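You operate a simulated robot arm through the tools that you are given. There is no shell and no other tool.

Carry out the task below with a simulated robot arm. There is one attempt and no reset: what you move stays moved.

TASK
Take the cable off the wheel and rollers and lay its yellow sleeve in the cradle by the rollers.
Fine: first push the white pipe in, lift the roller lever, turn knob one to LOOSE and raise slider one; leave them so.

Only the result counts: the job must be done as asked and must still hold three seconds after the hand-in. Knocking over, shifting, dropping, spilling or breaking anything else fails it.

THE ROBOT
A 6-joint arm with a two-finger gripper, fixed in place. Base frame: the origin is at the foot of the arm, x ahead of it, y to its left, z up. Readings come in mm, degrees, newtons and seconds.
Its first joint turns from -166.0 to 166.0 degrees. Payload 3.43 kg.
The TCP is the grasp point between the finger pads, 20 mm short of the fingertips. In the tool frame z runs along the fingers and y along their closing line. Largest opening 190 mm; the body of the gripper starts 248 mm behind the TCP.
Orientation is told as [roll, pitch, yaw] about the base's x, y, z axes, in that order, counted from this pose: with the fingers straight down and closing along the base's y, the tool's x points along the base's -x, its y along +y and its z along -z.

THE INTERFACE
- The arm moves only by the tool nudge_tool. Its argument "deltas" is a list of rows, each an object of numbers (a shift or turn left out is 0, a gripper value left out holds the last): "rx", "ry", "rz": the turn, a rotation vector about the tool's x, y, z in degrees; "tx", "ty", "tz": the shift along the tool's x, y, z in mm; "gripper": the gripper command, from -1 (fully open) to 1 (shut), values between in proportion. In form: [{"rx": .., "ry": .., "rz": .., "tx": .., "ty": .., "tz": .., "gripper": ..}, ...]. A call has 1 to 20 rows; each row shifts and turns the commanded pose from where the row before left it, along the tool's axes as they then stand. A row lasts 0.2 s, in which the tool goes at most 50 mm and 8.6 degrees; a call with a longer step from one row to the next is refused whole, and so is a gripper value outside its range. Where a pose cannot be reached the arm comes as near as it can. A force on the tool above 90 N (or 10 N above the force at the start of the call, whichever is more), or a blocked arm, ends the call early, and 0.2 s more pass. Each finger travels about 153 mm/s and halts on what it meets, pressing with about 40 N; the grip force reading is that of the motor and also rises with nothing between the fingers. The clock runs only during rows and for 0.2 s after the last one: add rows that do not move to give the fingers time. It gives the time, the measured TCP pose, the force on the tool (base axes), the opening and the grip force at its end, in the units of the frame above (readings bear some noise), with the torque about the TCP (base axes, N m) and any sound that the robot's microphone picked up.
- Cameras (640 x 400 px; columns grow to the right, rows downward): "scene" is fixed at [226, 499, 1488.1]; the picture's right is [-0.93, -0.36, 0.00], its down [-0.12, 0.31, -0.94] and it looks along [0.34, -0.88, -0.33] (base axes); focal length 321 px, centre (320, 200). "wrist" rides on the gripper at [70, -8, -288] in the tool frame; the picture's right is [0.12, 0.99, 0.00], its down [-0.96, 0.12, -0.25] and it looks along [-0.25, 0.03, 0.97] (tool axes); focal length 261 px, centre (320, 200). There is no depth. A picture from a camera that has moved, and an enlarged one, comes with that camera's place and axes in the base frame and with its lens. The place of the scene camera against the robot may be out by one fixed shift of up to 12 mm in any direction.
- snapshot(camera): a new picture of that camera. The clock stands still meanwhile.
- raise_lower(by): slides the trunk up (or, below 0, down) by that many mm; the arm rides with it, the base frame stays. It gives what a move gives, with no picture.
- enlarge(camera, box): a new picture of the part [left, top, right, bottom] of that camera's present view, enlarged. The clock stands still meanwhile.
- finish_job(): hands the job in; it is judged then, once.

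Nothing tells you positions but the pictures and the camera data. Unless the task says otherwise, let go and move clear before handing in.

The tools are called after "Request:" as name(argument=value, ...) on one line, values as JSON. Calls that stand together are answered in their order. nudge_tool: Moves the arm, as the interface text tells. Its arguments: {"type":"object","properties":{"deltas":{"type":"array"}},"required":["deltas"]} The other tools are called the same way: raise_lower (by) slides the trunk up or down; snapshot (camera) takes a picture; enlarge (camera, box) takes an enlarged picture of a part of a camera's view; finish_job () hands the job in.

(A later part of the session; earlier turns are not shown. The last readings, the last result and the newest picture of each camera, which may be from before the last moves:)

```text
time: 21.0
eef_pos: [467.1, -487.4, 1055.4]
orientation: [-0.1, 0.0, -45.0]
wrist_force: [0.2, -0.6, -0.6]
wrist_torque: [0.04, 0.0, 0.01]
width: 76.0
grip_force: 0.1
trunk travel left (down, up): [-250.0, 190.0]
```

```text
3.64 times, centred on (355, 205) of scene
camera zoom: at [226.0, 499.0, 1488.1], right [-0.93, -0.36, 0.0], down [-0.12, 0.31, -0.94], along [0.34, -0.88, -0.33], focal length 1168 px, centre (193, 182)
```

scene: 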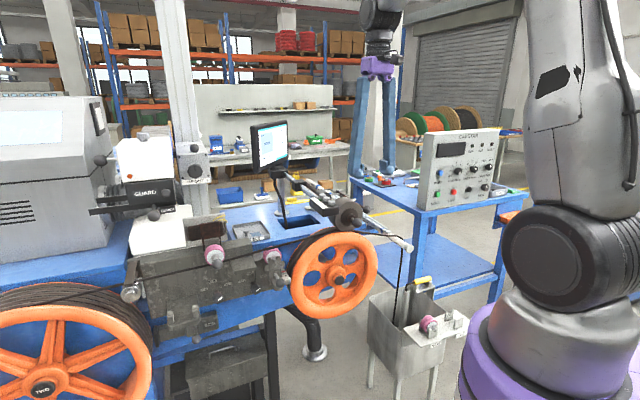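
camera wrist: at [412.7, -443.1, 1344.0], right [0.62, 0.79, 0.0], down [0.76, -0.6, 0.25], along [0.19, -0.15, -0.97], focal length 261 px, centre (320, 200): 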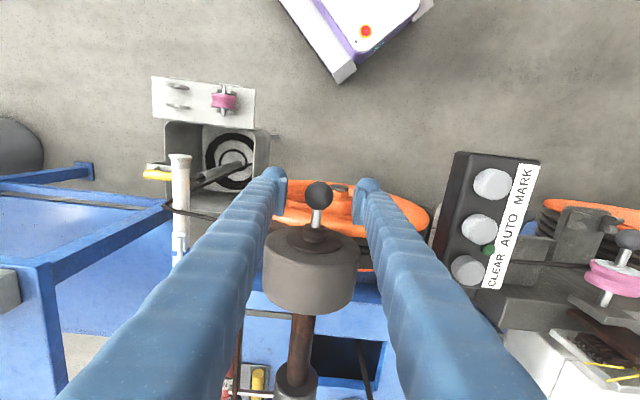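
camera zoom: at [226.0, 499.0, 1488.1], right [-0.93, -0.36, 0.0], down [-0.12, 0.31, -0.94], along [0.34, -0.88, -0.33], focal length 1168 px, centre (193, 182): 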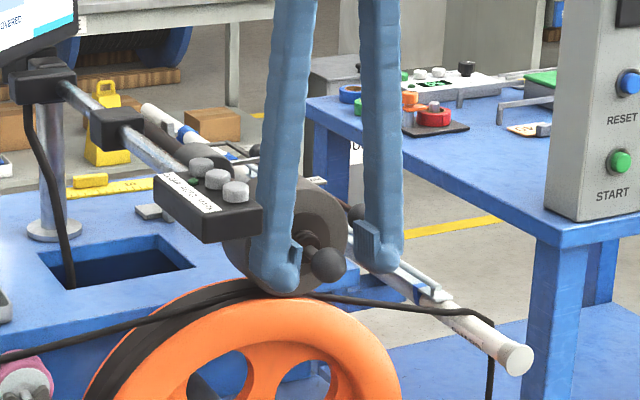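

The ball sits between the fingers right at the TCP. I'll grip it.

Request:
nudge_tool(deltas=[{"tz": 3, "gripper": 1}, {}, {}, {}])

Request:
nudge_tool(deltas=[{"tz": -5}, {"tz": -5}, {"tz": -5}, {"tz": -5}, {}])

Request:
enlarge(camera="scene", box=[290, 150, 420, 260])

```text
time: 22.0
eef_pos: [467.1, -487.3, 1052.7]
orientation: [0.0, -0.1, -45.0]
wrist_force: [-10.2, -11.6, 18.5]
wrist_torque: [-0.07, 0.17, 0.02]
width: 32.3
grip_force: 45.5
trunk travel left (down, up): [-250.0, 190.0]
```

```text
time: 23.2
eef_pos: [467.4, -488.4, 1070.3]
orientation: [0.0, 0.2, -45.0]
wrist_force: [-18.5, -2.5, -13.1]
wrist_torque: [0.62, 0.72, -0.03]
width: 32.0
grip_force: 45.4
trunk travel left (down, up): [-250.0, 190.0]
```

```text
3.64 times, centred on (355, 205) of scene
camera zoom: at [226.0, 499.0, 1488.1], right [-0.93, -0.36, 0.0], down [-0.12, 0.31, -0.94], along [0.34, -0.88, -0.33], focal length 1168 px, centre (193, 182)
```

zoom: 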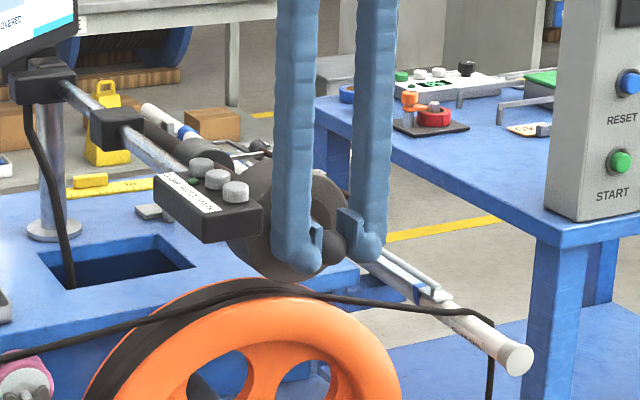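

The roller lifts with the ball. I'll continue lifting gradually.

Request:
nudge_tool(deltas=[{"tz": -6, "tx": -0.3}, {"tz": -6, "tx": -0.3}, {"tz": -6, "tx": -0.3}, {"tz": -6, "tx": -0.3}, {"tz": -6, "tx": -0.3}, {}])

Request:
enlarge(camera="scene", box=[290, 130, 420, 260])

Request:
snapshot(camera="wrist")

```text
time: 24.6
eef_pos: [468.3, -489.4, 1100.4]
orientation: [-0.1, 0.0, -45.0]
wrist_force: [-17.1, 3.9, -10.4]
wrist_torque: [0.23, 0.28, 0.0]
width: 32.2
grip_force: 45.3
trunk travel left (down, up): [-250.0, 190.0]
```

```text
3.08 times, centred on (355, 195) of scene
camera zoom: at [226.0, 499.0, 1488.1], right [-0.93, -0.36, 0.0], down [-0.12, 0.31, -0.94], along [0.34, -0.88, -0.33], focal length 988 px, centre (212, 215)
```

zoom: 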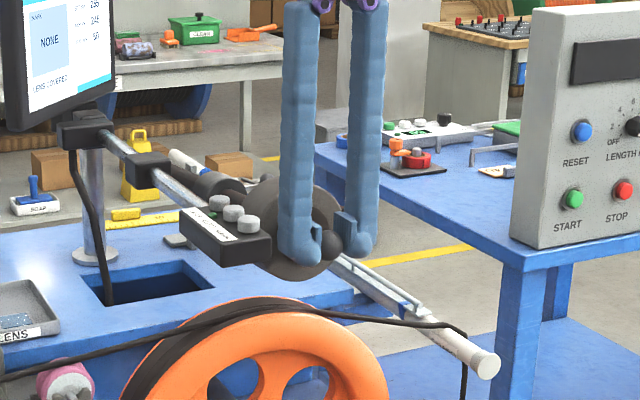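

```text
taken
camera wrist: at [414.2, -446.3, 1389.4], right [0.62, 0.79, 0.0], down [0.76, -0.6, 0.25], along [0.2, -0.15, -0.97], focal length 261 px, centre (320, 200)
```

wrist: 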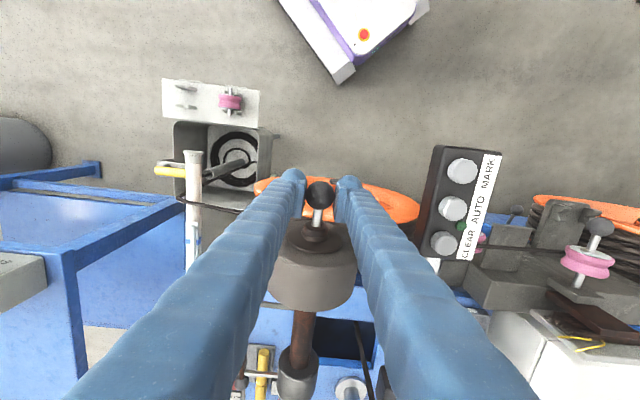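

The roller is now well off the wheel; I'll keep lifting to find where it stops.

Request:
nudge_tool(deltas=[{"tz": -8, "tx": -0.8}, {"tz": -8, "tx": -0.8}, {"tz": -8, "tx": -0.8}, {"tz": -8, "tx": -1}, {"tz": -8, "tx": -1}, {}])

Request:
enlarge(camera="scene", box=[290, 130, 420, 260])

```text
time: 26.0
eef_pos: [473.5, -493.9, 1139.4]
orientation: [0.0, 0.0, -45.0]
wrist_force: [-3.7, -14.8, -14.4]
wrist_torque: [0.08, 0.26, 0.06]
width: 32.4
grip_force: 45.6
trunk travel left (down, up): [-250.0, 190.0]
```

```text
3.08 times, centred on (355, 195) of scene
camera zoom: at [226.0, 499.0, 1488.1], right [-0.93, -0.36, 0.0], down [-0.12, 0.31, -0.94], along [0.34, -0.88, -0.33], focal length 988 px, centre (212, 215)
```

zoom: 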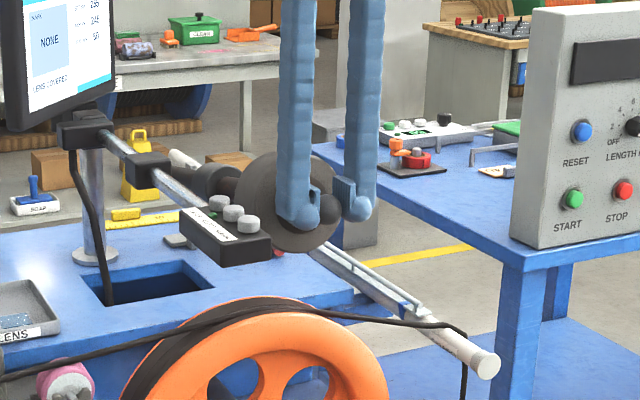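

It follows an arc of roughly 490 mm radius. I'll continue along that arc.

Request:
nudge_tool(deltas=[{"tz": -8, "tx": -1.6}, {"tz": -8, "tx": -1.7}, {"tz": -8, "tx": -1.9}, {"tz": -8, "tx": -2.0}, {"tz": -8, "tx": -2.2}, {}])

Request:
enlarge(camera="scene", box=[290, 110, 420, 240])

```text
time: 27.4
eef_pos: [478.8, -501.0, 1180.3]
orientation: [-0.2, 0.0, -45.0]
wrist_force: [-3.0, -13.6, -10.9]
wrist_torque: [0.05, 0.17, 0.0]
width: 32.3
grip_force: 45.1
trunk travel left (down, up): [-250.0, 190.0]
```

```text
3.08 times, centred on (355, 175) of scene
camera zoom: at [226.0, 499.0, 1488.1], right [-0.93, -0.36, 0.0], down [-0.12, 0.31, -0.94], along [0.34, -0.88, -0.33], focal length 988 px, centre (212, 277)
```

zoom: 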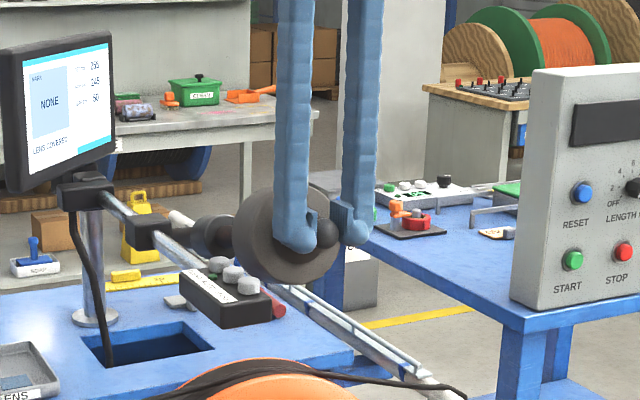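

Still rising freely; I'll continue.

Request:
nudge_tool(deltas=[{"tz": -8, "tx": -2.3}, {"tz": -8, "tx": -2.5}, {"tz": -8, "tx": -2.6}, {"tz": -8, "tx": -2.8}, {"tz": -8, "tx": -3}, {"tz": -8, "tx": -3.2}, {}])

Request:
enlarge(camera="scene", box=[290, 90, 420, 220])

Request:
snapshot(camera="wrist")

```text
time: 29.0
eef_pos: [489.8, -510.2, 1223.7]
orientation: [0.1, 0.6, -44.9]
wrist_force: [-13.9, -2.9, -42.6]
wrist_torque: [0.12, 0.12, 0.0]
width: 33.7
grip_force: 44.9
trunk travel left (down, up): [-250.0, 190.0]
```

```text
3.08 times, centred on (355, 155) of scene
camera zoom: at [226.0, 499.0, 1488.1], right [-0.93, -0.36, 0.0], down [-0.12, 0.31, -0.94], along [0.34, -0.88, -0.33], focal length 988 px, centre (212, 338)
```

zoom: 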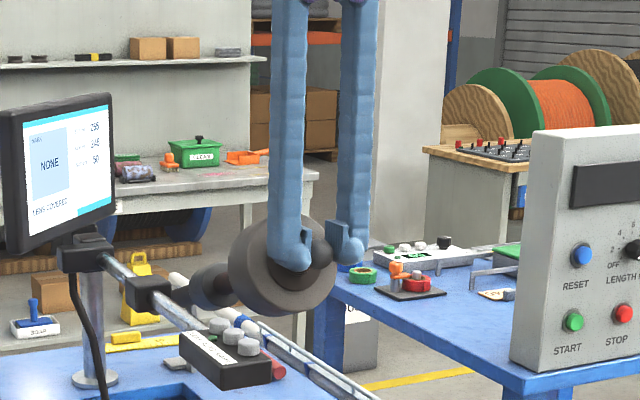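

```text
taken
camera wrist: at [436.7, -468.7, 1514.5], right [0.62, 0.79, 0.0], down [0.76, -0.6, 0.24], along [0.19, -0.15, -0.97], focal length 261 px, centre (320, 200)
```

wrist: 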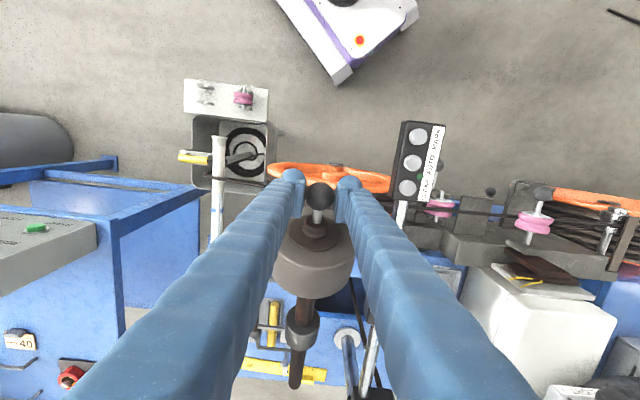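

The lever has hit its upper stop (about 40 N). I'll ease down a few mm to learn whether it holds itself or would fall.

Request:
nudge_tool(deltas=[{"tz": 4}, {}, {}])

Request:
nudge_tool(deltas=[{"tz": 4, "tx": 1.3}, {}, {}])

```text
time: 29.8
eef_pos: [490.5, -511.4, 1226.9]
orientation: [0.0, -0.1, -45.0]
wrist_force: [-13.6, -0.9, 3.7]
wrist_torque: [0.34, 0.45, -0.05]
width: 32.7
grip_force: 44.8
trunk travel left (down, up): [-250.0, 190.0]
```

```text
time: 30.6
eef_pos: [487.9, -509.6, 1222.7]
orientation: [0.0, -0.1, -45.1]
wrist_force: [-14.2, -2.4, 17.7]
wrist_torque: [-0.86, -0.7, 0.02]
width: 32.5
grip_force: 45.2
trunk travel left (down, up): [-250.0, 190.0]
```

Moving down is resisted, so the lever holds itself up. I'll bring it back up to the stop and release slowly.

Request:
nudge_tool(deltas=[{"tz": -4, "tx": -1.3}, {}, {"gripper": 0.7}, {"gripper": 0.5}, {"gripper": 0.2}, {}])

Request:
enlarge(camera="scene", box=[290, 90, 420, 220])

Request:
snapshot(camera="wrist")

```text
time: 32.0
eef_pos: [490.5, -509.9, 1224.3]
orientation: [-0.1, 0.0, -45.1]
wrist_force: [-0.2, 0.3, -0.6]
wrist_torque: [-0.01, -0.02, 0.06]
width: 75.8
grip_force: 0.0
trunk travel left (down, up): [-250.0, 190.0]
```

```text
3.08 times, centred on (355, 155) of scene
camera zoom: at [226.0, 499.0, 1488.1], right [-0.93, -0.36, 0.0], down [-0.12, 0.31, -0.94], along [0.34, -0.88, -0.33], focal length 988 px, centre (212, 338)
```

zoom: 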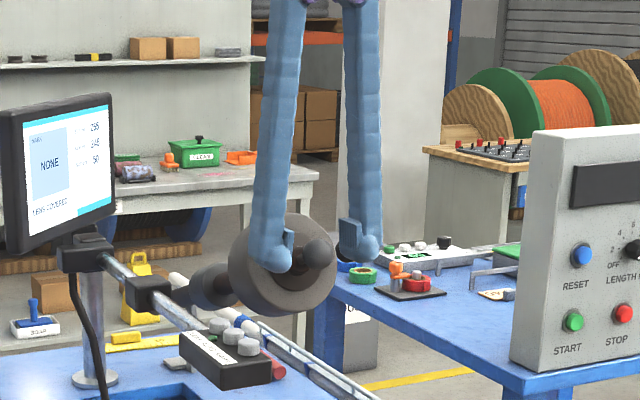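

```text
taken
camera wrist: at [436.8, -466.6, 1513.3], right [0.62, 0.79, 0.0], down [0.76, -0.6, 0.25], along [0.19, -0.15, -0.97], focal length 261 px, centre (320, 200)
```

wrist: 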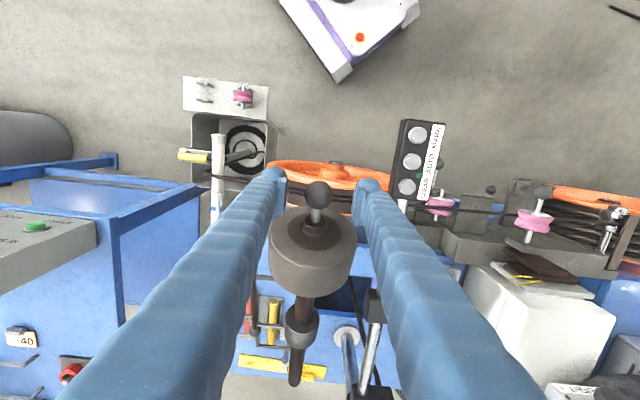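

The lever stays up by itself. I'll rise, back away, move left in front of the rollers and pitch the tool to look at the front panel with knob ONE.

Request:
nudge_tool(deltas=[{"tz": -45}, {"tz": -45}, {"tx": 43}, {"tx": 43}, {"tx": 43}, {"tx": 43}, {"tx": 43}, {"tx": 43}, {"ty": 44}, {"ty": 44}, {"ty": 44}, {"ty": 44}, {"ty": 44}, {"ty": 44}, {"ty": 44}, {"ty": 44}, {"ty": 44}, {"ty": 44}, {}])

Request:
nudge_tool(deltas=[{"ry": -7.5}, {"ry": -7.5}, {"ry": -7.5}, {"ry": -7.5}, {"ry": -7.5}, {"ry": -7.5}, {"tx": 30, "tz": 30}, {"tx": 30, "tz": 30}, {"tx": 30, "tz": 30}, {"tx": 30, "tz": 30}, {"tx": 20, "tz": 20}, {}])

Request:
snapshot(camera="wrist")

Request:
snapshot(camera="scene")

```text
time: 36.0
eef_pos: [617.9, -15.2, 1314.9]
orientation: [0.0, 0.0, -45.1]
wrist_force: [-0.5, 0.2, -0.4]
wrist_torque: [-0.06, -0.06, 0.0]
width: 76.0
grip_force: 0.2
trunk travel left (down, up): [-250.0, 190.0]
```

```text
time: 38.6
eef_pos: [617.6, -16.5, 1117.3]
orientation: [0.0, -45.1, -45.0]
wrist_force: [1.0, 0.3, -0.8]
wrist_torque: [0.01, -0.05, -0.06]
width: 76.0
grip_force: 0.1
trunk travel left (down, up): [-250.0, 190.0]
```

```text
taken
camera wrist: at [433.5, 157.1, 1272.1], right [0.64, 0.76, -0.08], down [0.44, -0.28, 0.86], along [0.63, -0.59, -0.51], focal length 261 px, centre (320, 200)
```

wrist: 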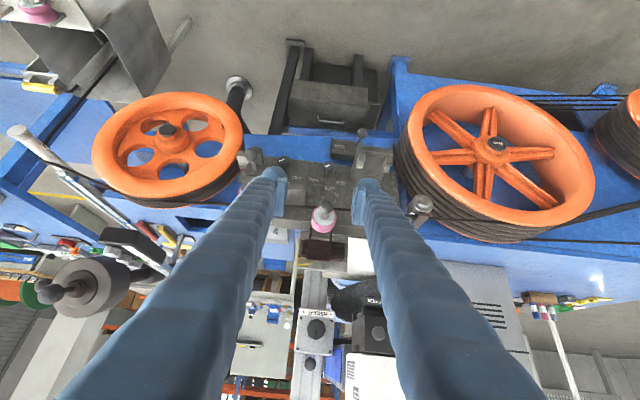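

```text
taken
```

scene: 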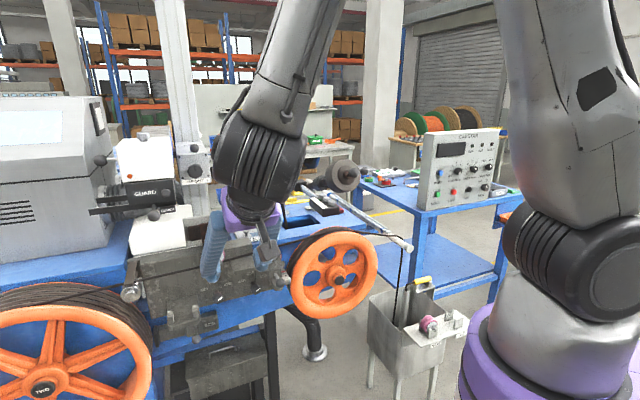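

The picture is upside down but shows the roller block between the wheels. I'll zoom in there.

Request:
enlarge(camera="wrist", box=[220, 110, 420, 250])

Request:
enlarge(camera="wrist", box=[280, 120, 370, 180])

Request:
enlarge(camera="wrist", box=[280, 170, 380, 260])

```text
2.86 times, centred on (320, 180) of wrist
camera zoom: at [433.5, 157.1, 1272.1], right [0.64, 0.76, -0.08], down [0.44, -0.28, 0.86], along [0.63, -0.59, -0.51], focal length 745 px, centre (320, 257)
```

zoom: 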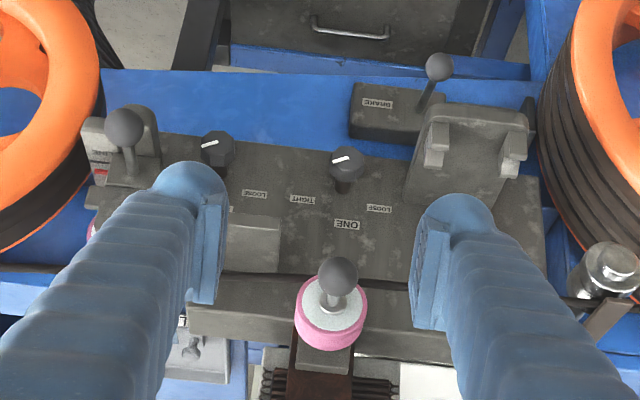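

```text
6.67 times, centred on (325, 150) of wrist
camera zoom: at [433.5, 157.1, 1272.1], right [0.64, 0.76, -0.08], down [0.44, -0.28, 0.86], along [0.63, -0.59, -0.51], focal length 1738 px, centre (287, 533)
```

zoom: 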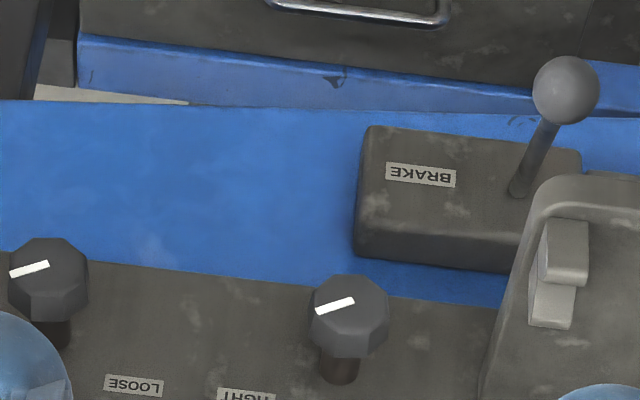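

```text
4.44 times, centred on (330, 215) of wrist
camera zoom: at [433.5, 157.1, 1272.1], right [0.64, 0.76, -0.08], down [0.44, -0.28, 0.86], along [0.63, -0.59, -0.51], focal length 1158 px, centre (276, 133)
```

zoom: 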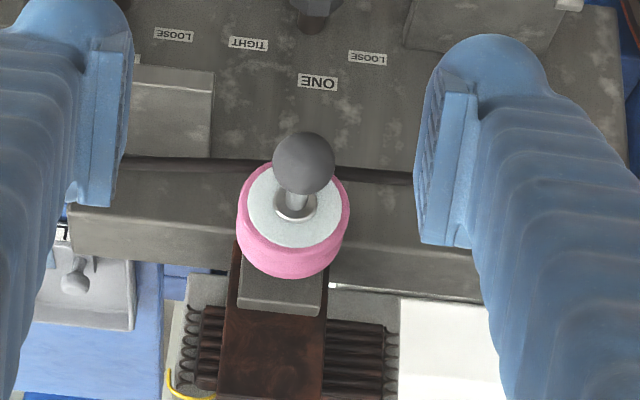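

I can see knob ONE, the labels, the cradle (two posts, left of the knob from here) and roller one with its ball. I'll level the tool and come down to face the knob squarely.

Request:
nudge_tool(deltas=[{"ry": -7.5}, {"ry": -7.5}, {"ry": -7.5}, {"ry": -7.5}, {"ry": -7.5}, {"ry": -7.5}, {"tx": 45}, {"tx": 45}, {"tx": 45}, {"tx": 45}, {"tx": 45}, {"tx": 45, "ty": 15}, {"tx": 30, "ty": 15}, {}])

Request:
snapshot(camera="wrist")

Request:
snapshot(camera="scene")

```text
time: 41.6
eef_pos: [803.0, 152.3, 995.6]
orientation: [-68.9, -90.0, 23.8]
wrist_force: [-0.2, 0.2, -0.5]
wrist_torque: [0.03, 0.0, -0.02]
width: 76.0
grip_force: 0.1
out of reach, approached as far as the arm can: row 3, 4, 5, 6, 7, 8, 9, 10, 11, 12
trunk travel left (down, up): [-250.0, 190.0]
```

```text
taken
camera wrist: at [594.6, 349.5, 928.1], right [0.7, 0.7, -0.12], down [-0.09, 0.26, 0.96], along [0.71, -0.66, 0.25], focal length 261 px, centre (320, 200)
```

wrist: 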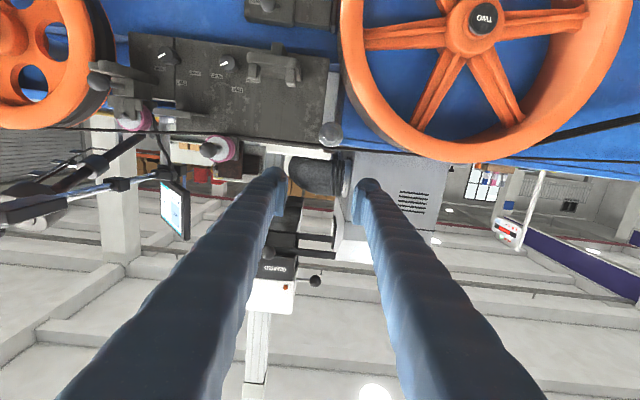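

```text
taken
```

scene: 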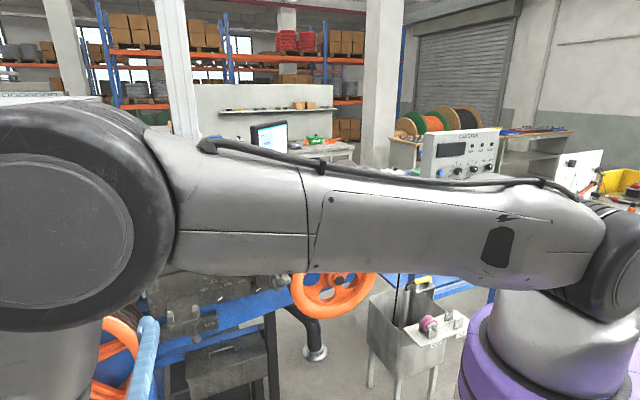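

The arm couldn't reach that spot near itself with the tool level and ended further left (p≈675, q≈675, z≈996), still in free space. From here I have a good front view; let me zoom.

Request:
enlarge(camera="wrist", box=[80, 0, 360, 180])

Request:
enlarge(camera="wrist", box=[130, 30, 310, 150])

```text
2.22 times, centred on (220, 90) of wrist
camera zoom: at [594.6, 349.5, 928.1], right [0.7, 0.7, -0.12], down [-0.09, 0.26, 0.96], along [0.71, -0.66, 0.25], focal length 579 px, centre (542, 444)
```

zoom: 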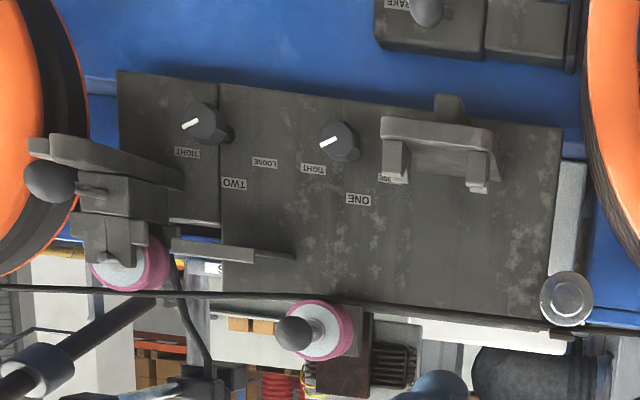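

```text
3.33 times, centred on (220, 90) of wrist
camera zoom: at [594.6, 349.5, 928.1], right [0.7, 0.7, -0.12], down [-0.09, 0.26, 0.96], along [0.71, -0.66, 0.25], focal length 869 px, centre (653, 567)
```

zoom: 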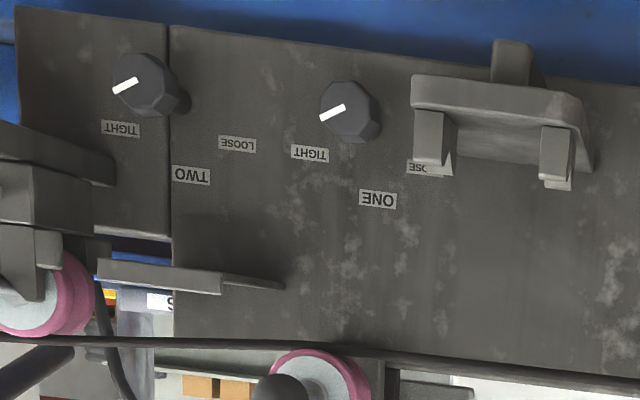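

From two wrist views I get knob ONE's cap at p≈781, q≈456, z≈810 (face at p≈827), roller-one ball at p≈705, q≈451, z≈988, cradle posts near q≈532 and 600, z≈836. I'll move level in front of the knob, staying short of the ball.

Request:
nudge_tool(deltas=[{"tz": -20, "gripper": 0.4}, {"tz": -20}, {}])

```text
time: 42.4
eef_pos: [776.3, 180.0, 998.6]
orientation: [-81.7, -89.9, 36.8]
wrist_force: [-0.2, 0.3, -0.4]
wrist_torque: [-0.03, 0.02, -0.05]
width: 56.9
grip_force: 0.1
trunk travel left (down, up): [-250.0, 190.0]
```

The tool is at p≈422, q≈676. I'll move diagonally to p≈600, q≈456.

Request:
nudge_tool(deltas=[{"tz": 30, "ty": -36.7}, {"tz": 30, "ty": -36.7}, {"tz": 30, "ty": -36.7}, {"tz": 30, "ty": -36.7}, {"tz": 30, "ty": -36.7}, {"tz": 28, "ty": -36.7}, {}])

Request:
snapshot(camera="wrist")

```text
time: 44.0
eef_pos: [877.7, -4.1, 1050.2]
orientation: [-67.9, -89.0, 22.0]
wrist_force: [-0.2, 0.0, 0.2]
wrist_torque: [0.01, 0.0, 0.06]
width: 57.0
grip_force: 0.0
out of reach, approached as far as the arm can: row 1, 2, 3, 4, 5, 6
trunk travel left (down, up): [-250.0, 190.0]
```

```text
taken
camera wrist: at [671.2, 195.6, 983.7], right [0.71, 0.69, -0.14], down [-0.07, 0.26, 0.96], along [0.7, -0.67, 0.24], focal length 261 px, centre (320, 200)
```

wrist: 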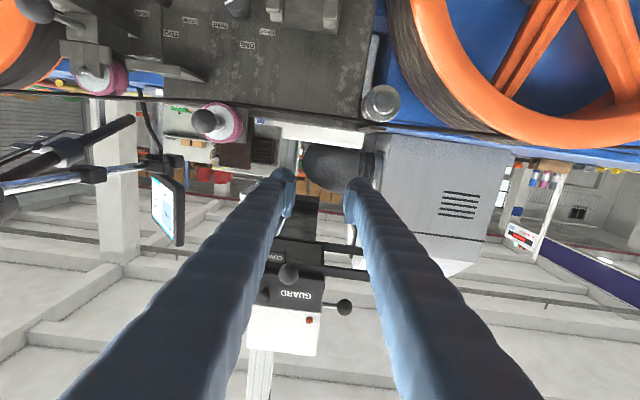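

The level pose seems limited by the arm's height; the shoulder sits high (~1.29 m). Everything on the machine lies beyond p≈700, so lowering the trunk here is safe; I'll lower it by 220 mm.

Request:
raise_lower(by=-220)

Request:
snapshot(camera="wrist")

Request:
snapshot(camera="scene")

```text
time: 46.3
eef_pos: [877.4, -3.6, 830.4]
orientation: [-70.1, -88.9, 24.4]
wrist_force: [-0.5, 0.3, -0.6]
wrist_torque: [-0.01, -0.04, 0.0]
width: 57.0
grip_force: 0.0
trunk travel left (down, up): [-30.0, 410.0]
```

```text
taken
camera wrist: at [670.9, 196.2, 763.9], right [0.71, 0.69, -0.14], down [-0.07, 0.27, 0.96], along [0.7, -0.67, 0.24], focal length 261 px, centre (320, 200)
```

wrist: 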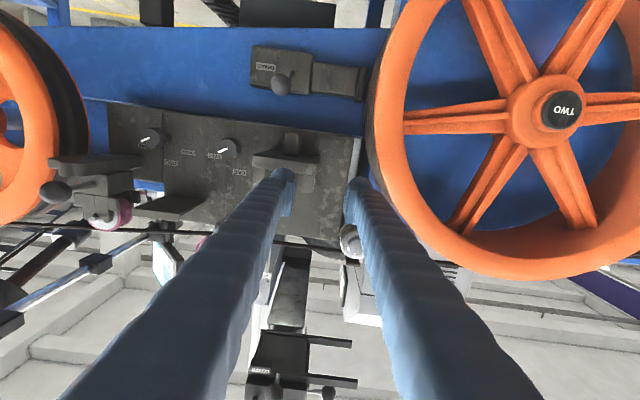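

```text
taken
```

scene: 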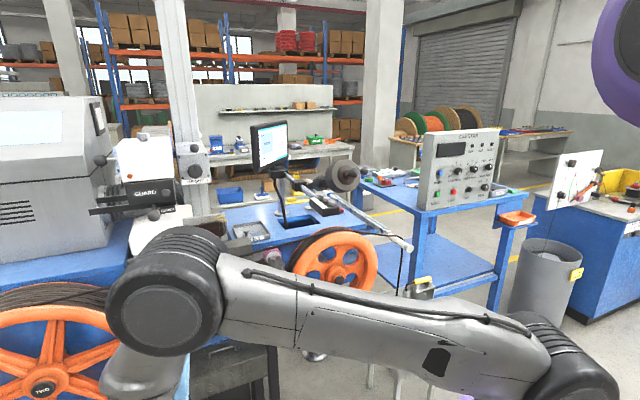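

The machine front lies ahead and everything is clear at this depth. I'll try moving right (−q) toward the knob with the tool level.

Request:
nudge_tool(deltas=[{"ty": -30, "tz": 1}, {"ty": -30, "tz": 1}, {"ty": -30, "tz": 1}, {"ty": -30, "tz": 1}, {"ty": -30, "tz": 1}, {}])

Request:
snapshot(camera="wrist")

```text
time: 47.7
eef_pos: [868.8, -65.1, 880.7]
orientation: [-68.6, -87.9, 22.0]
wrist_force: [0.3, 0.2, 0.2]
wrist_torque: [0.02, 0.03, 0.04]
width: 57.2
grip_force: 0.0
out of reach, approached as far as the arm can: row 1, 2, 3, 4, 5
trunk travel left (down, up): [-30.0, 410.0]
```

```text
taken
camera wrist: at [663.5, 137.3, 815.1], right [0.72, 0.68, -0.15], down [-0.05, 0.27, 0.96], along [0.7, -0.68, 0.23], focal length 261 px, centre (320, 200)
```

wrist: 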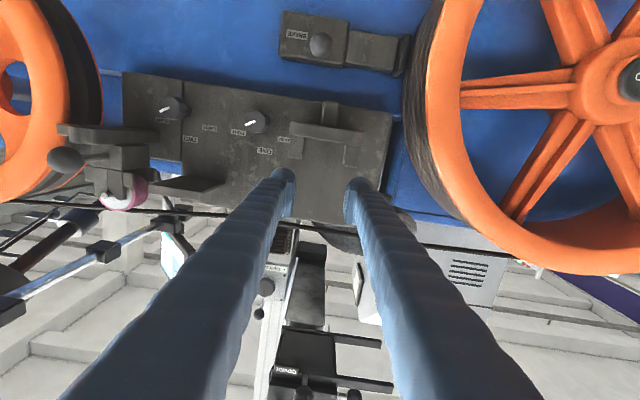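

The wrist seems to hit a bend limit with the tool fully level. A tilt of about 30° below level should still let me turn the knob, so I'll pitch back up and check reach.

Request:
nudge_tool(deltas=[{"ry": 7}, {"ry": 7}, {"ry": 7}, {"ry": 7}, {}])

```text
time: 48.9
eef_pos: [868.9, -64.5, 881.3]
orientation: [-2.1, -61.5, -44.1]
wrist_force: [0.5, -1.2, -0.1]
wrist_torque: [0.05, 0.03, 0.05]
width: 57.2
grip_force: 0.1
trunk travel left (down, up): [-30.0, 410.0]
```

Request:
nudge_tool(deltas=[{"ty": -28, "tz": -4.3, "tx": 2.5}, {"ty": -28, "tz": -4.3, "tx": 2.5}, {"ty": -28, "tz": -4.3, "tx": 2.5}, {"ty": -28, "tz": -4.3, "tx": 2.5}, {}])

Request:
snapshot(camera="wrist")

Request:
snapshot(camera="scene")

```text
time: 50.1
eef_pos: [774.4, -126.1, 882.1]
orientation: [-2.1, -61.6, -43.9]
wrist_force: [-0.5, 0.5, 0.0]
wrist_torque: [0.01, 0.0, 0.05]
width: 57.3
grip_force: 0.0
trunk travel left (down, up): [-30.0, 410.0]
```

```text
taken
camera wrist: at [570.2, 73.3, 959.6], right [0.67, 0.73, -0.12], down [0.26, -0.08, 0.96], along [0.69, -0.68, -0.24], focal length 261 px, centre (320, 200)
```

wrist: 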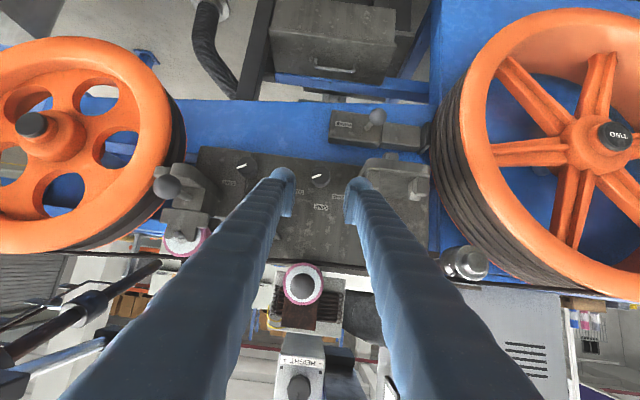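

```text
taken
```

scene: 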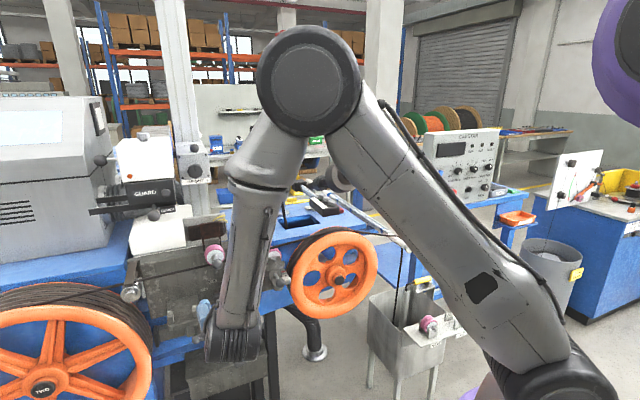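

This tilt is reachable (p≈637, q≈458, z≈882). Let me zoom to locate the knob precisely.

Request:
enlarge(camera="wrist", box=[250, 130, 450, 260])

Request:
enlarge(camera="wrist", box=[290, 155, 350, 195])

```text
3.08 times, centred on (350, 195) of wrist
camera zoom: at [570.2, 73.3, 959.6], right [0.67, 0.73, -0.12], down [0.26, -0.08, 0.96], along [0.69, -0.68, -0.24], focal length 802 px, centre (228, 215)
```

zoom: 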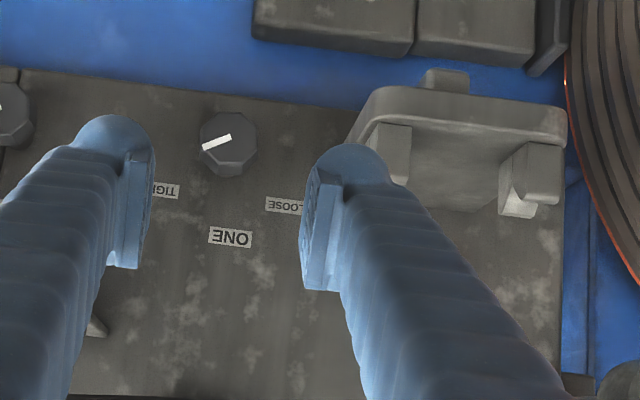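

```text
10.00 times, centred on (320, 175) of wrist
camera zoom: at [570.2, 73.3, 959.6], right [0.67, 0.73, -0.12], down [0.26, -0.08, 0.96], along [0.69, -0.68, -0.24], focal length 2606 px, centre (320, 450)
```

zoom: 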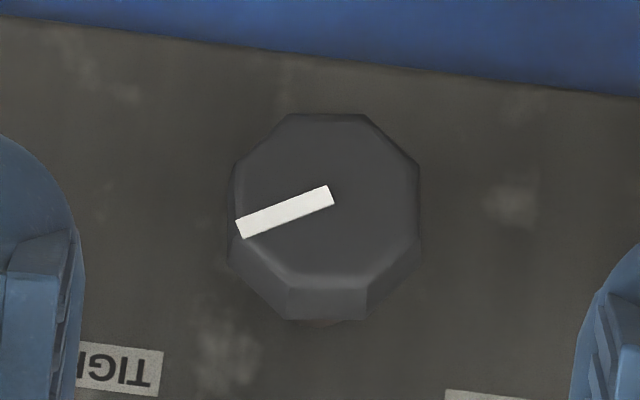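

Knob ONE is confirmed at p≈781, q≈455, z≈809, radius ≈16 mm. I'll line up on its axis about 80 mm short of it.

Request:
nudge_tool(deltas=[{"tz": 29, "tx": -2.4, "ty": -1.1}, {"tz": 29, "tx": -2.4, "ty": -1.1}, {"tz": 29, "tx": -2.4, "ty": -1.1}, {}])

Request:
snapshot(camera="wrist")

Request:
enlarge(camera="wrist", box=[270, 150, 370, 220])

```text
time: 51.1
eef_pos: [828.0, -188.3, 849.1]
orientation: [-2.1, -61.6, -43.9]
wrist_force: [0.1, 0.2, 0.1]
wrist_torque: [-0.01, 0.01, 0.0]
width: 57.1
grip_force: 0.0
trunk travel left (down, up): [-30.0, 410.0]
```

```text
taken
camera wrist: at [624.4, 12.0, 925.2], right [0.67, 0.73, -0.12], down [0.26, -0.08, 0.96], along [0.69, -0.68, -0.24], focal length 261 px, centre (320, 200)
```

wrist: 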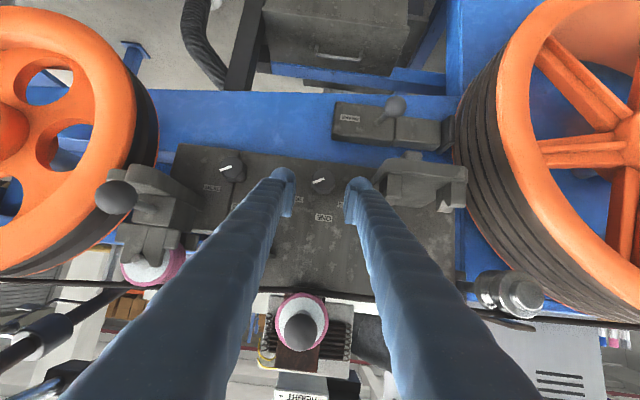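

```text
5.71 times, centred on (320, 185) of wrist
camera zoom: at [624.4, 12.0, 925.2], right [0.67, 0.73, -0.12], down [0.26, -0.08, 0.96], along [0.69, -0.68, -0.24], focal length 1489 px, centre (320, 286)
```

zoom: 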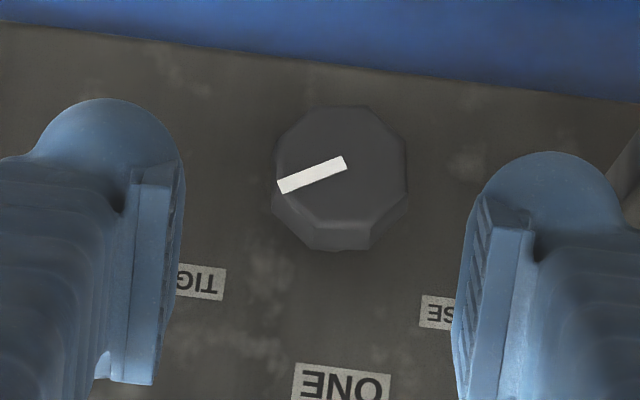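

I need about +4 mm in q and a little lower; then I'll advance over the knob.

Request:
nudge_tool(deltas=[{"tx": 4, "ty": 4}, {"tz": 20}, {"tz": 20}, {"tz": 20}, {"tz": 18}, {}])

Request:
enlarge(camera="wrist", box=[260, 140, 380, 220])

Request:
enlarge(camera="scene", box=[170, 250, 270, 330])

```text
time: 52.5
eef_pos: [876.0, -235.0, 804.9]
orientation: [-2.1, -61.6, -43.8]
wrist_force: [0.9, 0.8, 0.4]
wrist_torque: [-0.01, -0.02, -0.02]
width: 57.0
grip_force: 0.2
trunk travel left (down, up): [-30.0, 410.0]
```

```text
5.00 times, centred on (320, 180) of wrist
camera zoom: at [672.2, -33.9, 882.5], right [0.67, 0.73, -0.12], down [0.26, -0.08, 0.96], along [0.69, -0.68, -0.24], focal length 1303 px, centre (320, 300)
```

zoom: 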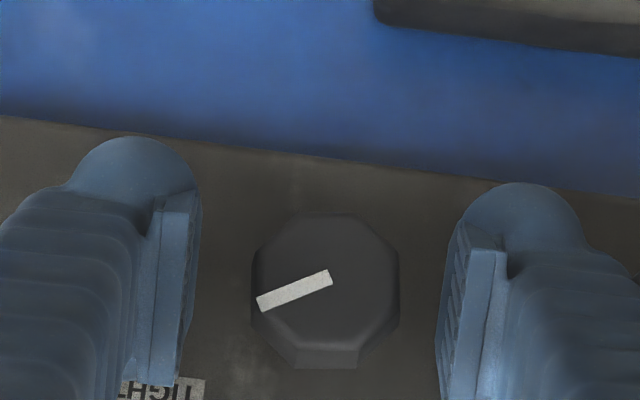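

```text
5.00 times, centred on (220, 290) of scene
camera zoom: at [226.0, 499.0, 1488.1], right [-0.93, -0.36, 0.0], down [-0.12, 0.31, -0.94], along [0.34, -0.88, -0.33], focal length 1606 px, centre (820, -250)
```

zoom: 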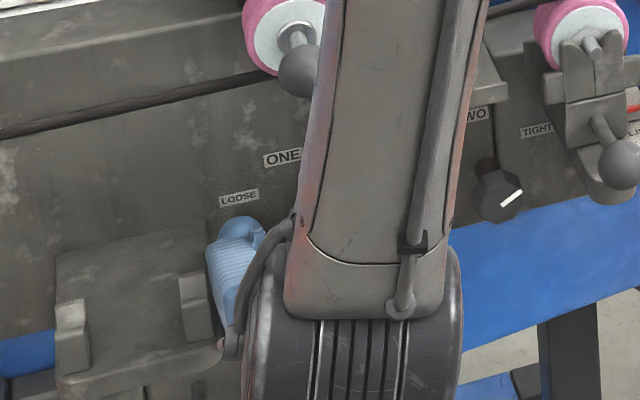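

The knob sits centred between the fingertips. I'll close on it.

Request:
nudge_tool(deltas=[{"gripper": 1}, {}, {}])

Request:
enlarge(camera="wrist", box=[260, 140, 380, 220])

```text
time: 53.3
eef_pos: [875.9, -233.6, 806.1]
orientation: [-2.2, -61.5, -43.8]
wrist_force: [12.0, 6.4, -2.1]
wrist_torque: [0.01, 0.17, 0.01]
width: 34.0
grip_force: 44.8
trunk travel left (down, up): [-30.0, 410.0]
```

```text
5.00 times, centred on (320, 180) of wrist
camera zoom: at [672.9, -33.1, 882.4], right [0.67, 0.73, -0.12], down [0.26, -0.08, 0.96], along [0.69, -0.68, -0.24], focal length 1303 px, centre (320, 300)
```

zoom: 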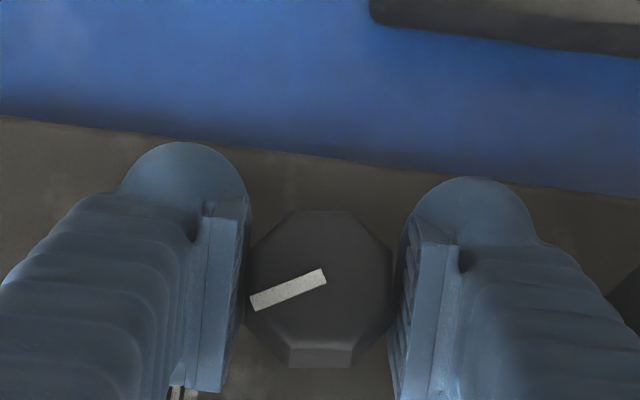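

Gripped at 34 mm. I'll turn counter-clockwise (as seen from the robot) about the knob's horizontal axis in small steps.

Request:
nudge_tool(deltas=[{"ty": 1}, {"rx": 2.4, "rz": -4.4}, {"rx": 2.4, "rz": -4.4}, {"rx": 2.4, "rz": -4.4}, {"rx": 2.4, "rz": -4.4}, {"rx": 2.4, "rz": -4.4}, {"rx": 2.4, "rz": -4.4}, {}])

Request:
enlarge(camera="wrist", box=[260, 140, 380, 220])

Request:
snapshot(camera="wrist")

```text
time: 54.8
eef_pos: [870.1, -238.3, 813.3]
orientation: [-45.2, -52.5, -7.9]
wrist_force: [-51.0, -40.9, 34.1]
wrist_torque: [29.58, -5.94, 31.38]
width: 56.4
grip_force: 45.0
trunk travel left (down, up): [-30.0, 410.0]
stopped in row 7: the force on the tool passed its limit at 101 N (the readings are from after the stop); the commanded pose is now the measured one
```

```text
5.00 times, centred on (320, 180) of wrist
camera zoom: at [692.8, -13.7, 886.1], right [0.58, 0.62, -0.53], down [0.55, 0.18, 0.82], along [0.61, -0.76, -0.23], focal length 1303 px, centre (320, 300)
```

zoom: 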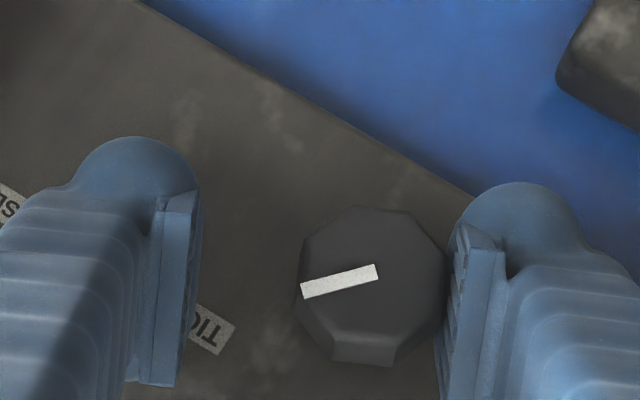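

```text
taken
camera wrist: at [692.8, -13.7, 886.1], right [0.58, 0.62, -0.53], down [0.55, 0.18, 0.82], along [0.61, -0.76, -0.23], focal length 261 px, centre (320, 200)
```

wrist: 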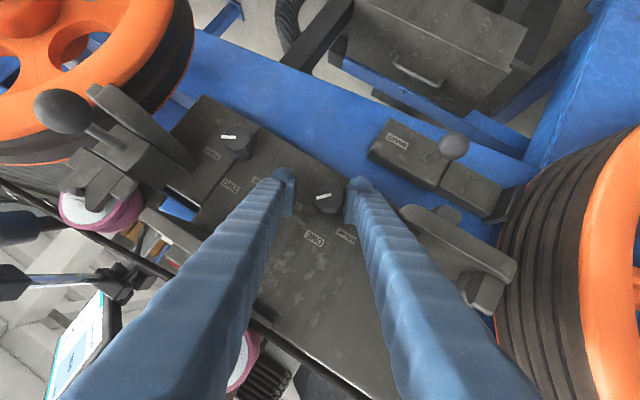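

The fingers met the cradle beside the knob while rolling to that side; the knob did turn about 20°. I'll loosen the grip, roll back, and then turn using the opposite range of roll.

Request:
nudge_tool(deltas=[{"gripper": 0.4}, {"rx": -1.4, "rz": 2.6}, {"rx": -1.4, "rz": 2.6}, {"rx": -2.4, "rz": 4.4}, {"rx": -2.4, "rz": 4.4}, {"rx": -2.4, "rz": 4.4}, {}])

Request:
snapshot(camera="wrist")

```text
time: 56.4
eef_pos: [875.4, -234.5, 807.4]
orientation: [-11.2, -61.2, -36.7]
wrist_force: [-0.1, 0.5, 0.8]
wrist_torque: [0.04, -0.04, 0.0]
width: 57.0
grip_force: 0.1
trunk travel left (down, up): [-30.0, 410.0]
```

```text
taken
camera wrist: at [678.0, -28.8, 885.4], right [0.67, 0.71, -0.2], down [0.31, -0.03, 0.95], along [0.67, -0.7, -0.25], focal length 261 px, centre (320, 200)
```

wrist: 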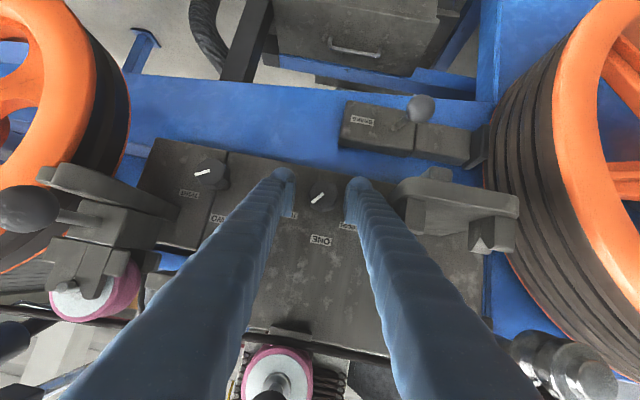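

Recovered with no load. Now I'll roll the open fingers the other way (clockwise) around the knob before gripping again.

Request:
nudge_tool(deltas=[{"rx": -2.85, "rz": 5.28, "ty": 1}, {"rx": -2.85, "rz": 5.28}, {"rx": -2.85, "rz": 5.28}, {"rx": -2.85, "rz": 5.28}, {"rx": -2.85, "rz": 5.28}, {"rx": -2.85, "rz": 5.28}, {}])

Request:
snapshot(camera="wrist")

```text
time: 58.0
eef_pos: [884.3, -233.4, 817.6]
orientation: [11.6, -60.6, -57.3]
wrist_force: [-18.9, -9.5, -7.0]
wrist_torque: [-0.37, 0.51, 0.25]
width: 49.1
grip_force: 0.0
out of reach, approached as far as the arm can: row 2, 3, 4, 5, 6
trunk travel left (down, up): [-30.0, 410.0]
```

```text
taken
camera wrist: at [680.5, -35.5, 895.6], right [0.69, 0.72, -0.01], down [0.18, -0.17, 0.97], along [0.7, -0.67, -0.25], focal length 261 px, centre (320, 200)
```

wrist: 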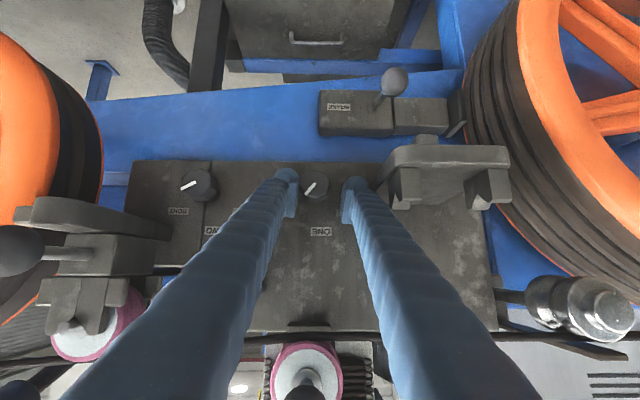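

The arm's wrist is on an unfavourable branch here. I'll back straight out from the knob, return the tool to pointing down in free space, and re-pitch it in the arm's radial plane to get the better wrist branch.

Request:
nudge_tool(deltas=[{"ty": -3}, {"tz": -15}, {"tz": -20}, {"tz": -25}, {"tz": -25}, {"tz": -25}, {"tz": -25}, {}])

Request:
enlarge(camera="wrist", box=[220, 110, 420, 250])

```text
time: 59.8
eef_pos: [798.0, -151.7, 883.4]
orientation: [11.7, -60.5, -57.3]
wrist_force: [0.1, 0.0, -0.4]
wrist_torque: [0.01, -0.03, 0.0]
width: 57.0
grip_force: 0.0
trunk travel left (down, up): [-30.0, 410.0]
```

```text
2.86 times, centred on (320, 180) of wrist
camera zoom: at [593.1, 46.8, 960.9], right [0.69, 0.72, -0.01], down [0.18, -0.17, 0.97], along [0.7, -0.67, -0.25], focal length 745 px, centre (320, 257)
```

zoom: 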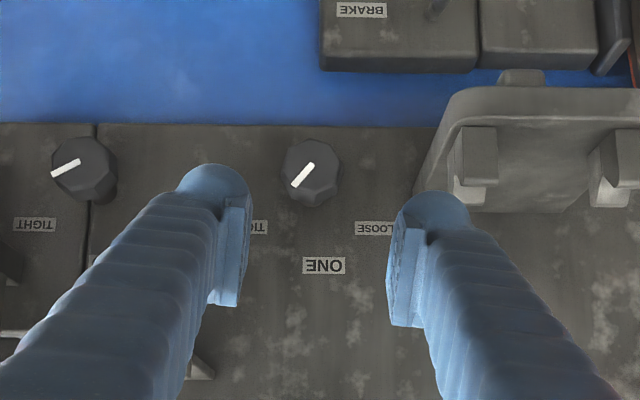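

The knob stayed where it was turned to (about 25° nearer). I'll back off and up, then bring the tool upright.

Request:
nudge_tool(deltas=[{"tz": -36, "tx": 3}, {"tz": -36, "tx": 3}, {"tz": -36, "tx": 3}, {"tz": -36, "tx": 3}, {"ry": 8}, {"ry": 8}, {"ry": 8}, {"ry": 8}, {"ry": 8}, {"ry": 8}, {}])

```text
time: 62.2
eef_pos: [704.9, -61.5, 941.3]
orientation: [5.9, -13.1, -48.5]
wrist_force: [0.3, -0.2, 0.7]
wrist_torque: [0.07, 0.05, 0.03]
width: 56.8
grip_force: 0.1
trunk travel left (down, up): [-30.0, 410.0]
```

Request:
nudge_tool(deltas=[{"rx": 5.9}, {"ry": 6.5}, {"ry": 6.6}, {"rz": -7.25}, {"rz": -7.25}, {"rz": -7.25}, {"rz": -7.25}, {"rz": -7.25}, {"rz": -7.25}, {"tz": -40, "tx": 20}, {"tz": -40, "tx": 20}, {"tz": -40, "tx": 20}, {"tz": -30, "tx": 20}, {}])

Request:
snapshot(camera="scene")

```text
time: 65.2
eef_pos: [626.0, -52.8, 1092.0]
orientation: [0.0, 0.1, -4.9]
wrist_force: [-0.2, 0.8, 0.4]
wrist_torque: [-0.01, -0.02, 0.02]
width: 56.8
grip_force: 0.2
trunk travel left (down, up): [-30.0, 410.0]
```

```text
taken
```

scene: 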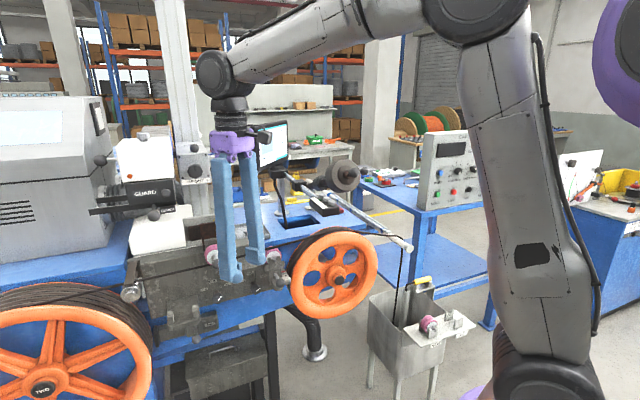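

The forearm is about level here. I'll pitch the tool outward exactly in the arm's radial plane (azimuth -5°) while moving out and down, so the wrist passes straight through.

Request:
nudge_tool(deltas=[{"ry": -7.5, "tz": 13, "tx": -17.7}, {"ry": -7.5, "tz": 15.2, "tx": -15.8}, {"ry": -7.5, "tz": 17.1, "tx": -13.7}, {"ry": -7.5, "tz": 18.8, "tx": -11.4}, {"ry": -7.5, "tz": 20.1, "tx": -8.8}, {"ry": -7.5, "tz": 21.1, "tx": -6.1}, {}])

Request:
nudge_tool(deltas=[{"ry": -7.5, "tz": 21.7, "tx": -3.3}, {"ry": -7.5, "tz": 22, "tx": -0.5}, {"ry": -7.5, "tz": 21.8, "tx": 2.4}, {"ry": -7.5, "tz": 21.3, "tx": 5.3}, {"ry": -7.5, "tz": 20.4, "tx": 8}, {"ry": -7.5, "tz": 19.3, "tx": 10.6}, {}])

Request:
snapshot(camera="scene")

Request:
snapshot(camera="wrist")

```text
time: 66.8
eef_pos: [731.1, -63.1, 1015.0]
orientation: [0.0, -45.0, -4.9]
wrist_force: [0.5, -0.5, 0.4]
wrist_torque: [-0.02, 0.0, -0.04]
width: 57.2
grip_force: 0.1
trunk travel left (down, up): [-30.0, 410.0]
```

```text
time: 68.4
eef_pos: [858.4, -74.6, 942.9]
orientation: [-159.1, -90.0, 154.2]
wrist_force: [-0.2, 0.3, 0.6]
wrist_torque: [0.01, 0.1, 0.0]
width: 57.3
grip_force: 0.1
out of reach, approached as far as the arm can: row 3, 4
trunk travel left (down, up): [-30.0, 410.0]
```

```text
taken
```

scene: 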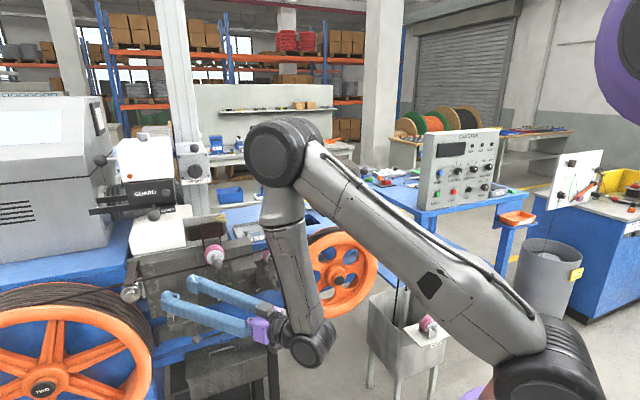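

```text
taken
camera wrist: at [572.4, -58.2, 873.0], right [0.09, 0.99, -0.12], down [-0.24, 0.14, 0.96], along [0.97, -0.05, 0.25], focal length 261 px, centre (320, 200)
```

wrist: 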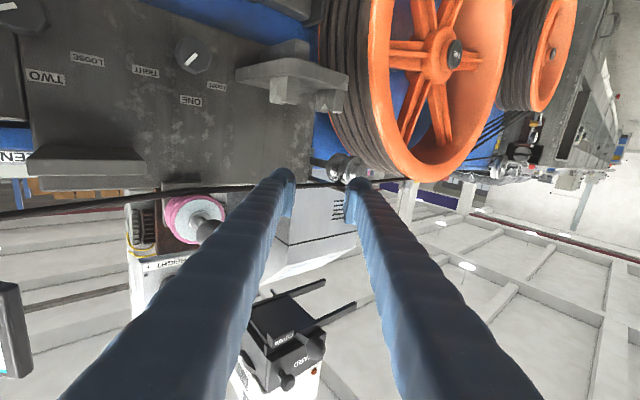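

The wrist went through and the arm is now in the better branch, level at p≈660, q≈554. Now I'll swing the heading to face the panel squarely.

Request:
nudge_tool(deltas=[{"rx": 8}, {"rx": 8}, {"rx": 8}, {"rx": 8}, {"rx": 8}, {}])

```text
time: 69.8
eef_pos: [860.5, -74.2, 939.5]
orientation: [-44.4, -89.8, -0.4]
wrist_force: [0.4, -0.5, 0.2]
wrist_torque: [-0.01, 0.0, -0.07]
width: 57.1
grip_force: 0.1
trunk travel left (down, up): [-30.0, 410.0]
```

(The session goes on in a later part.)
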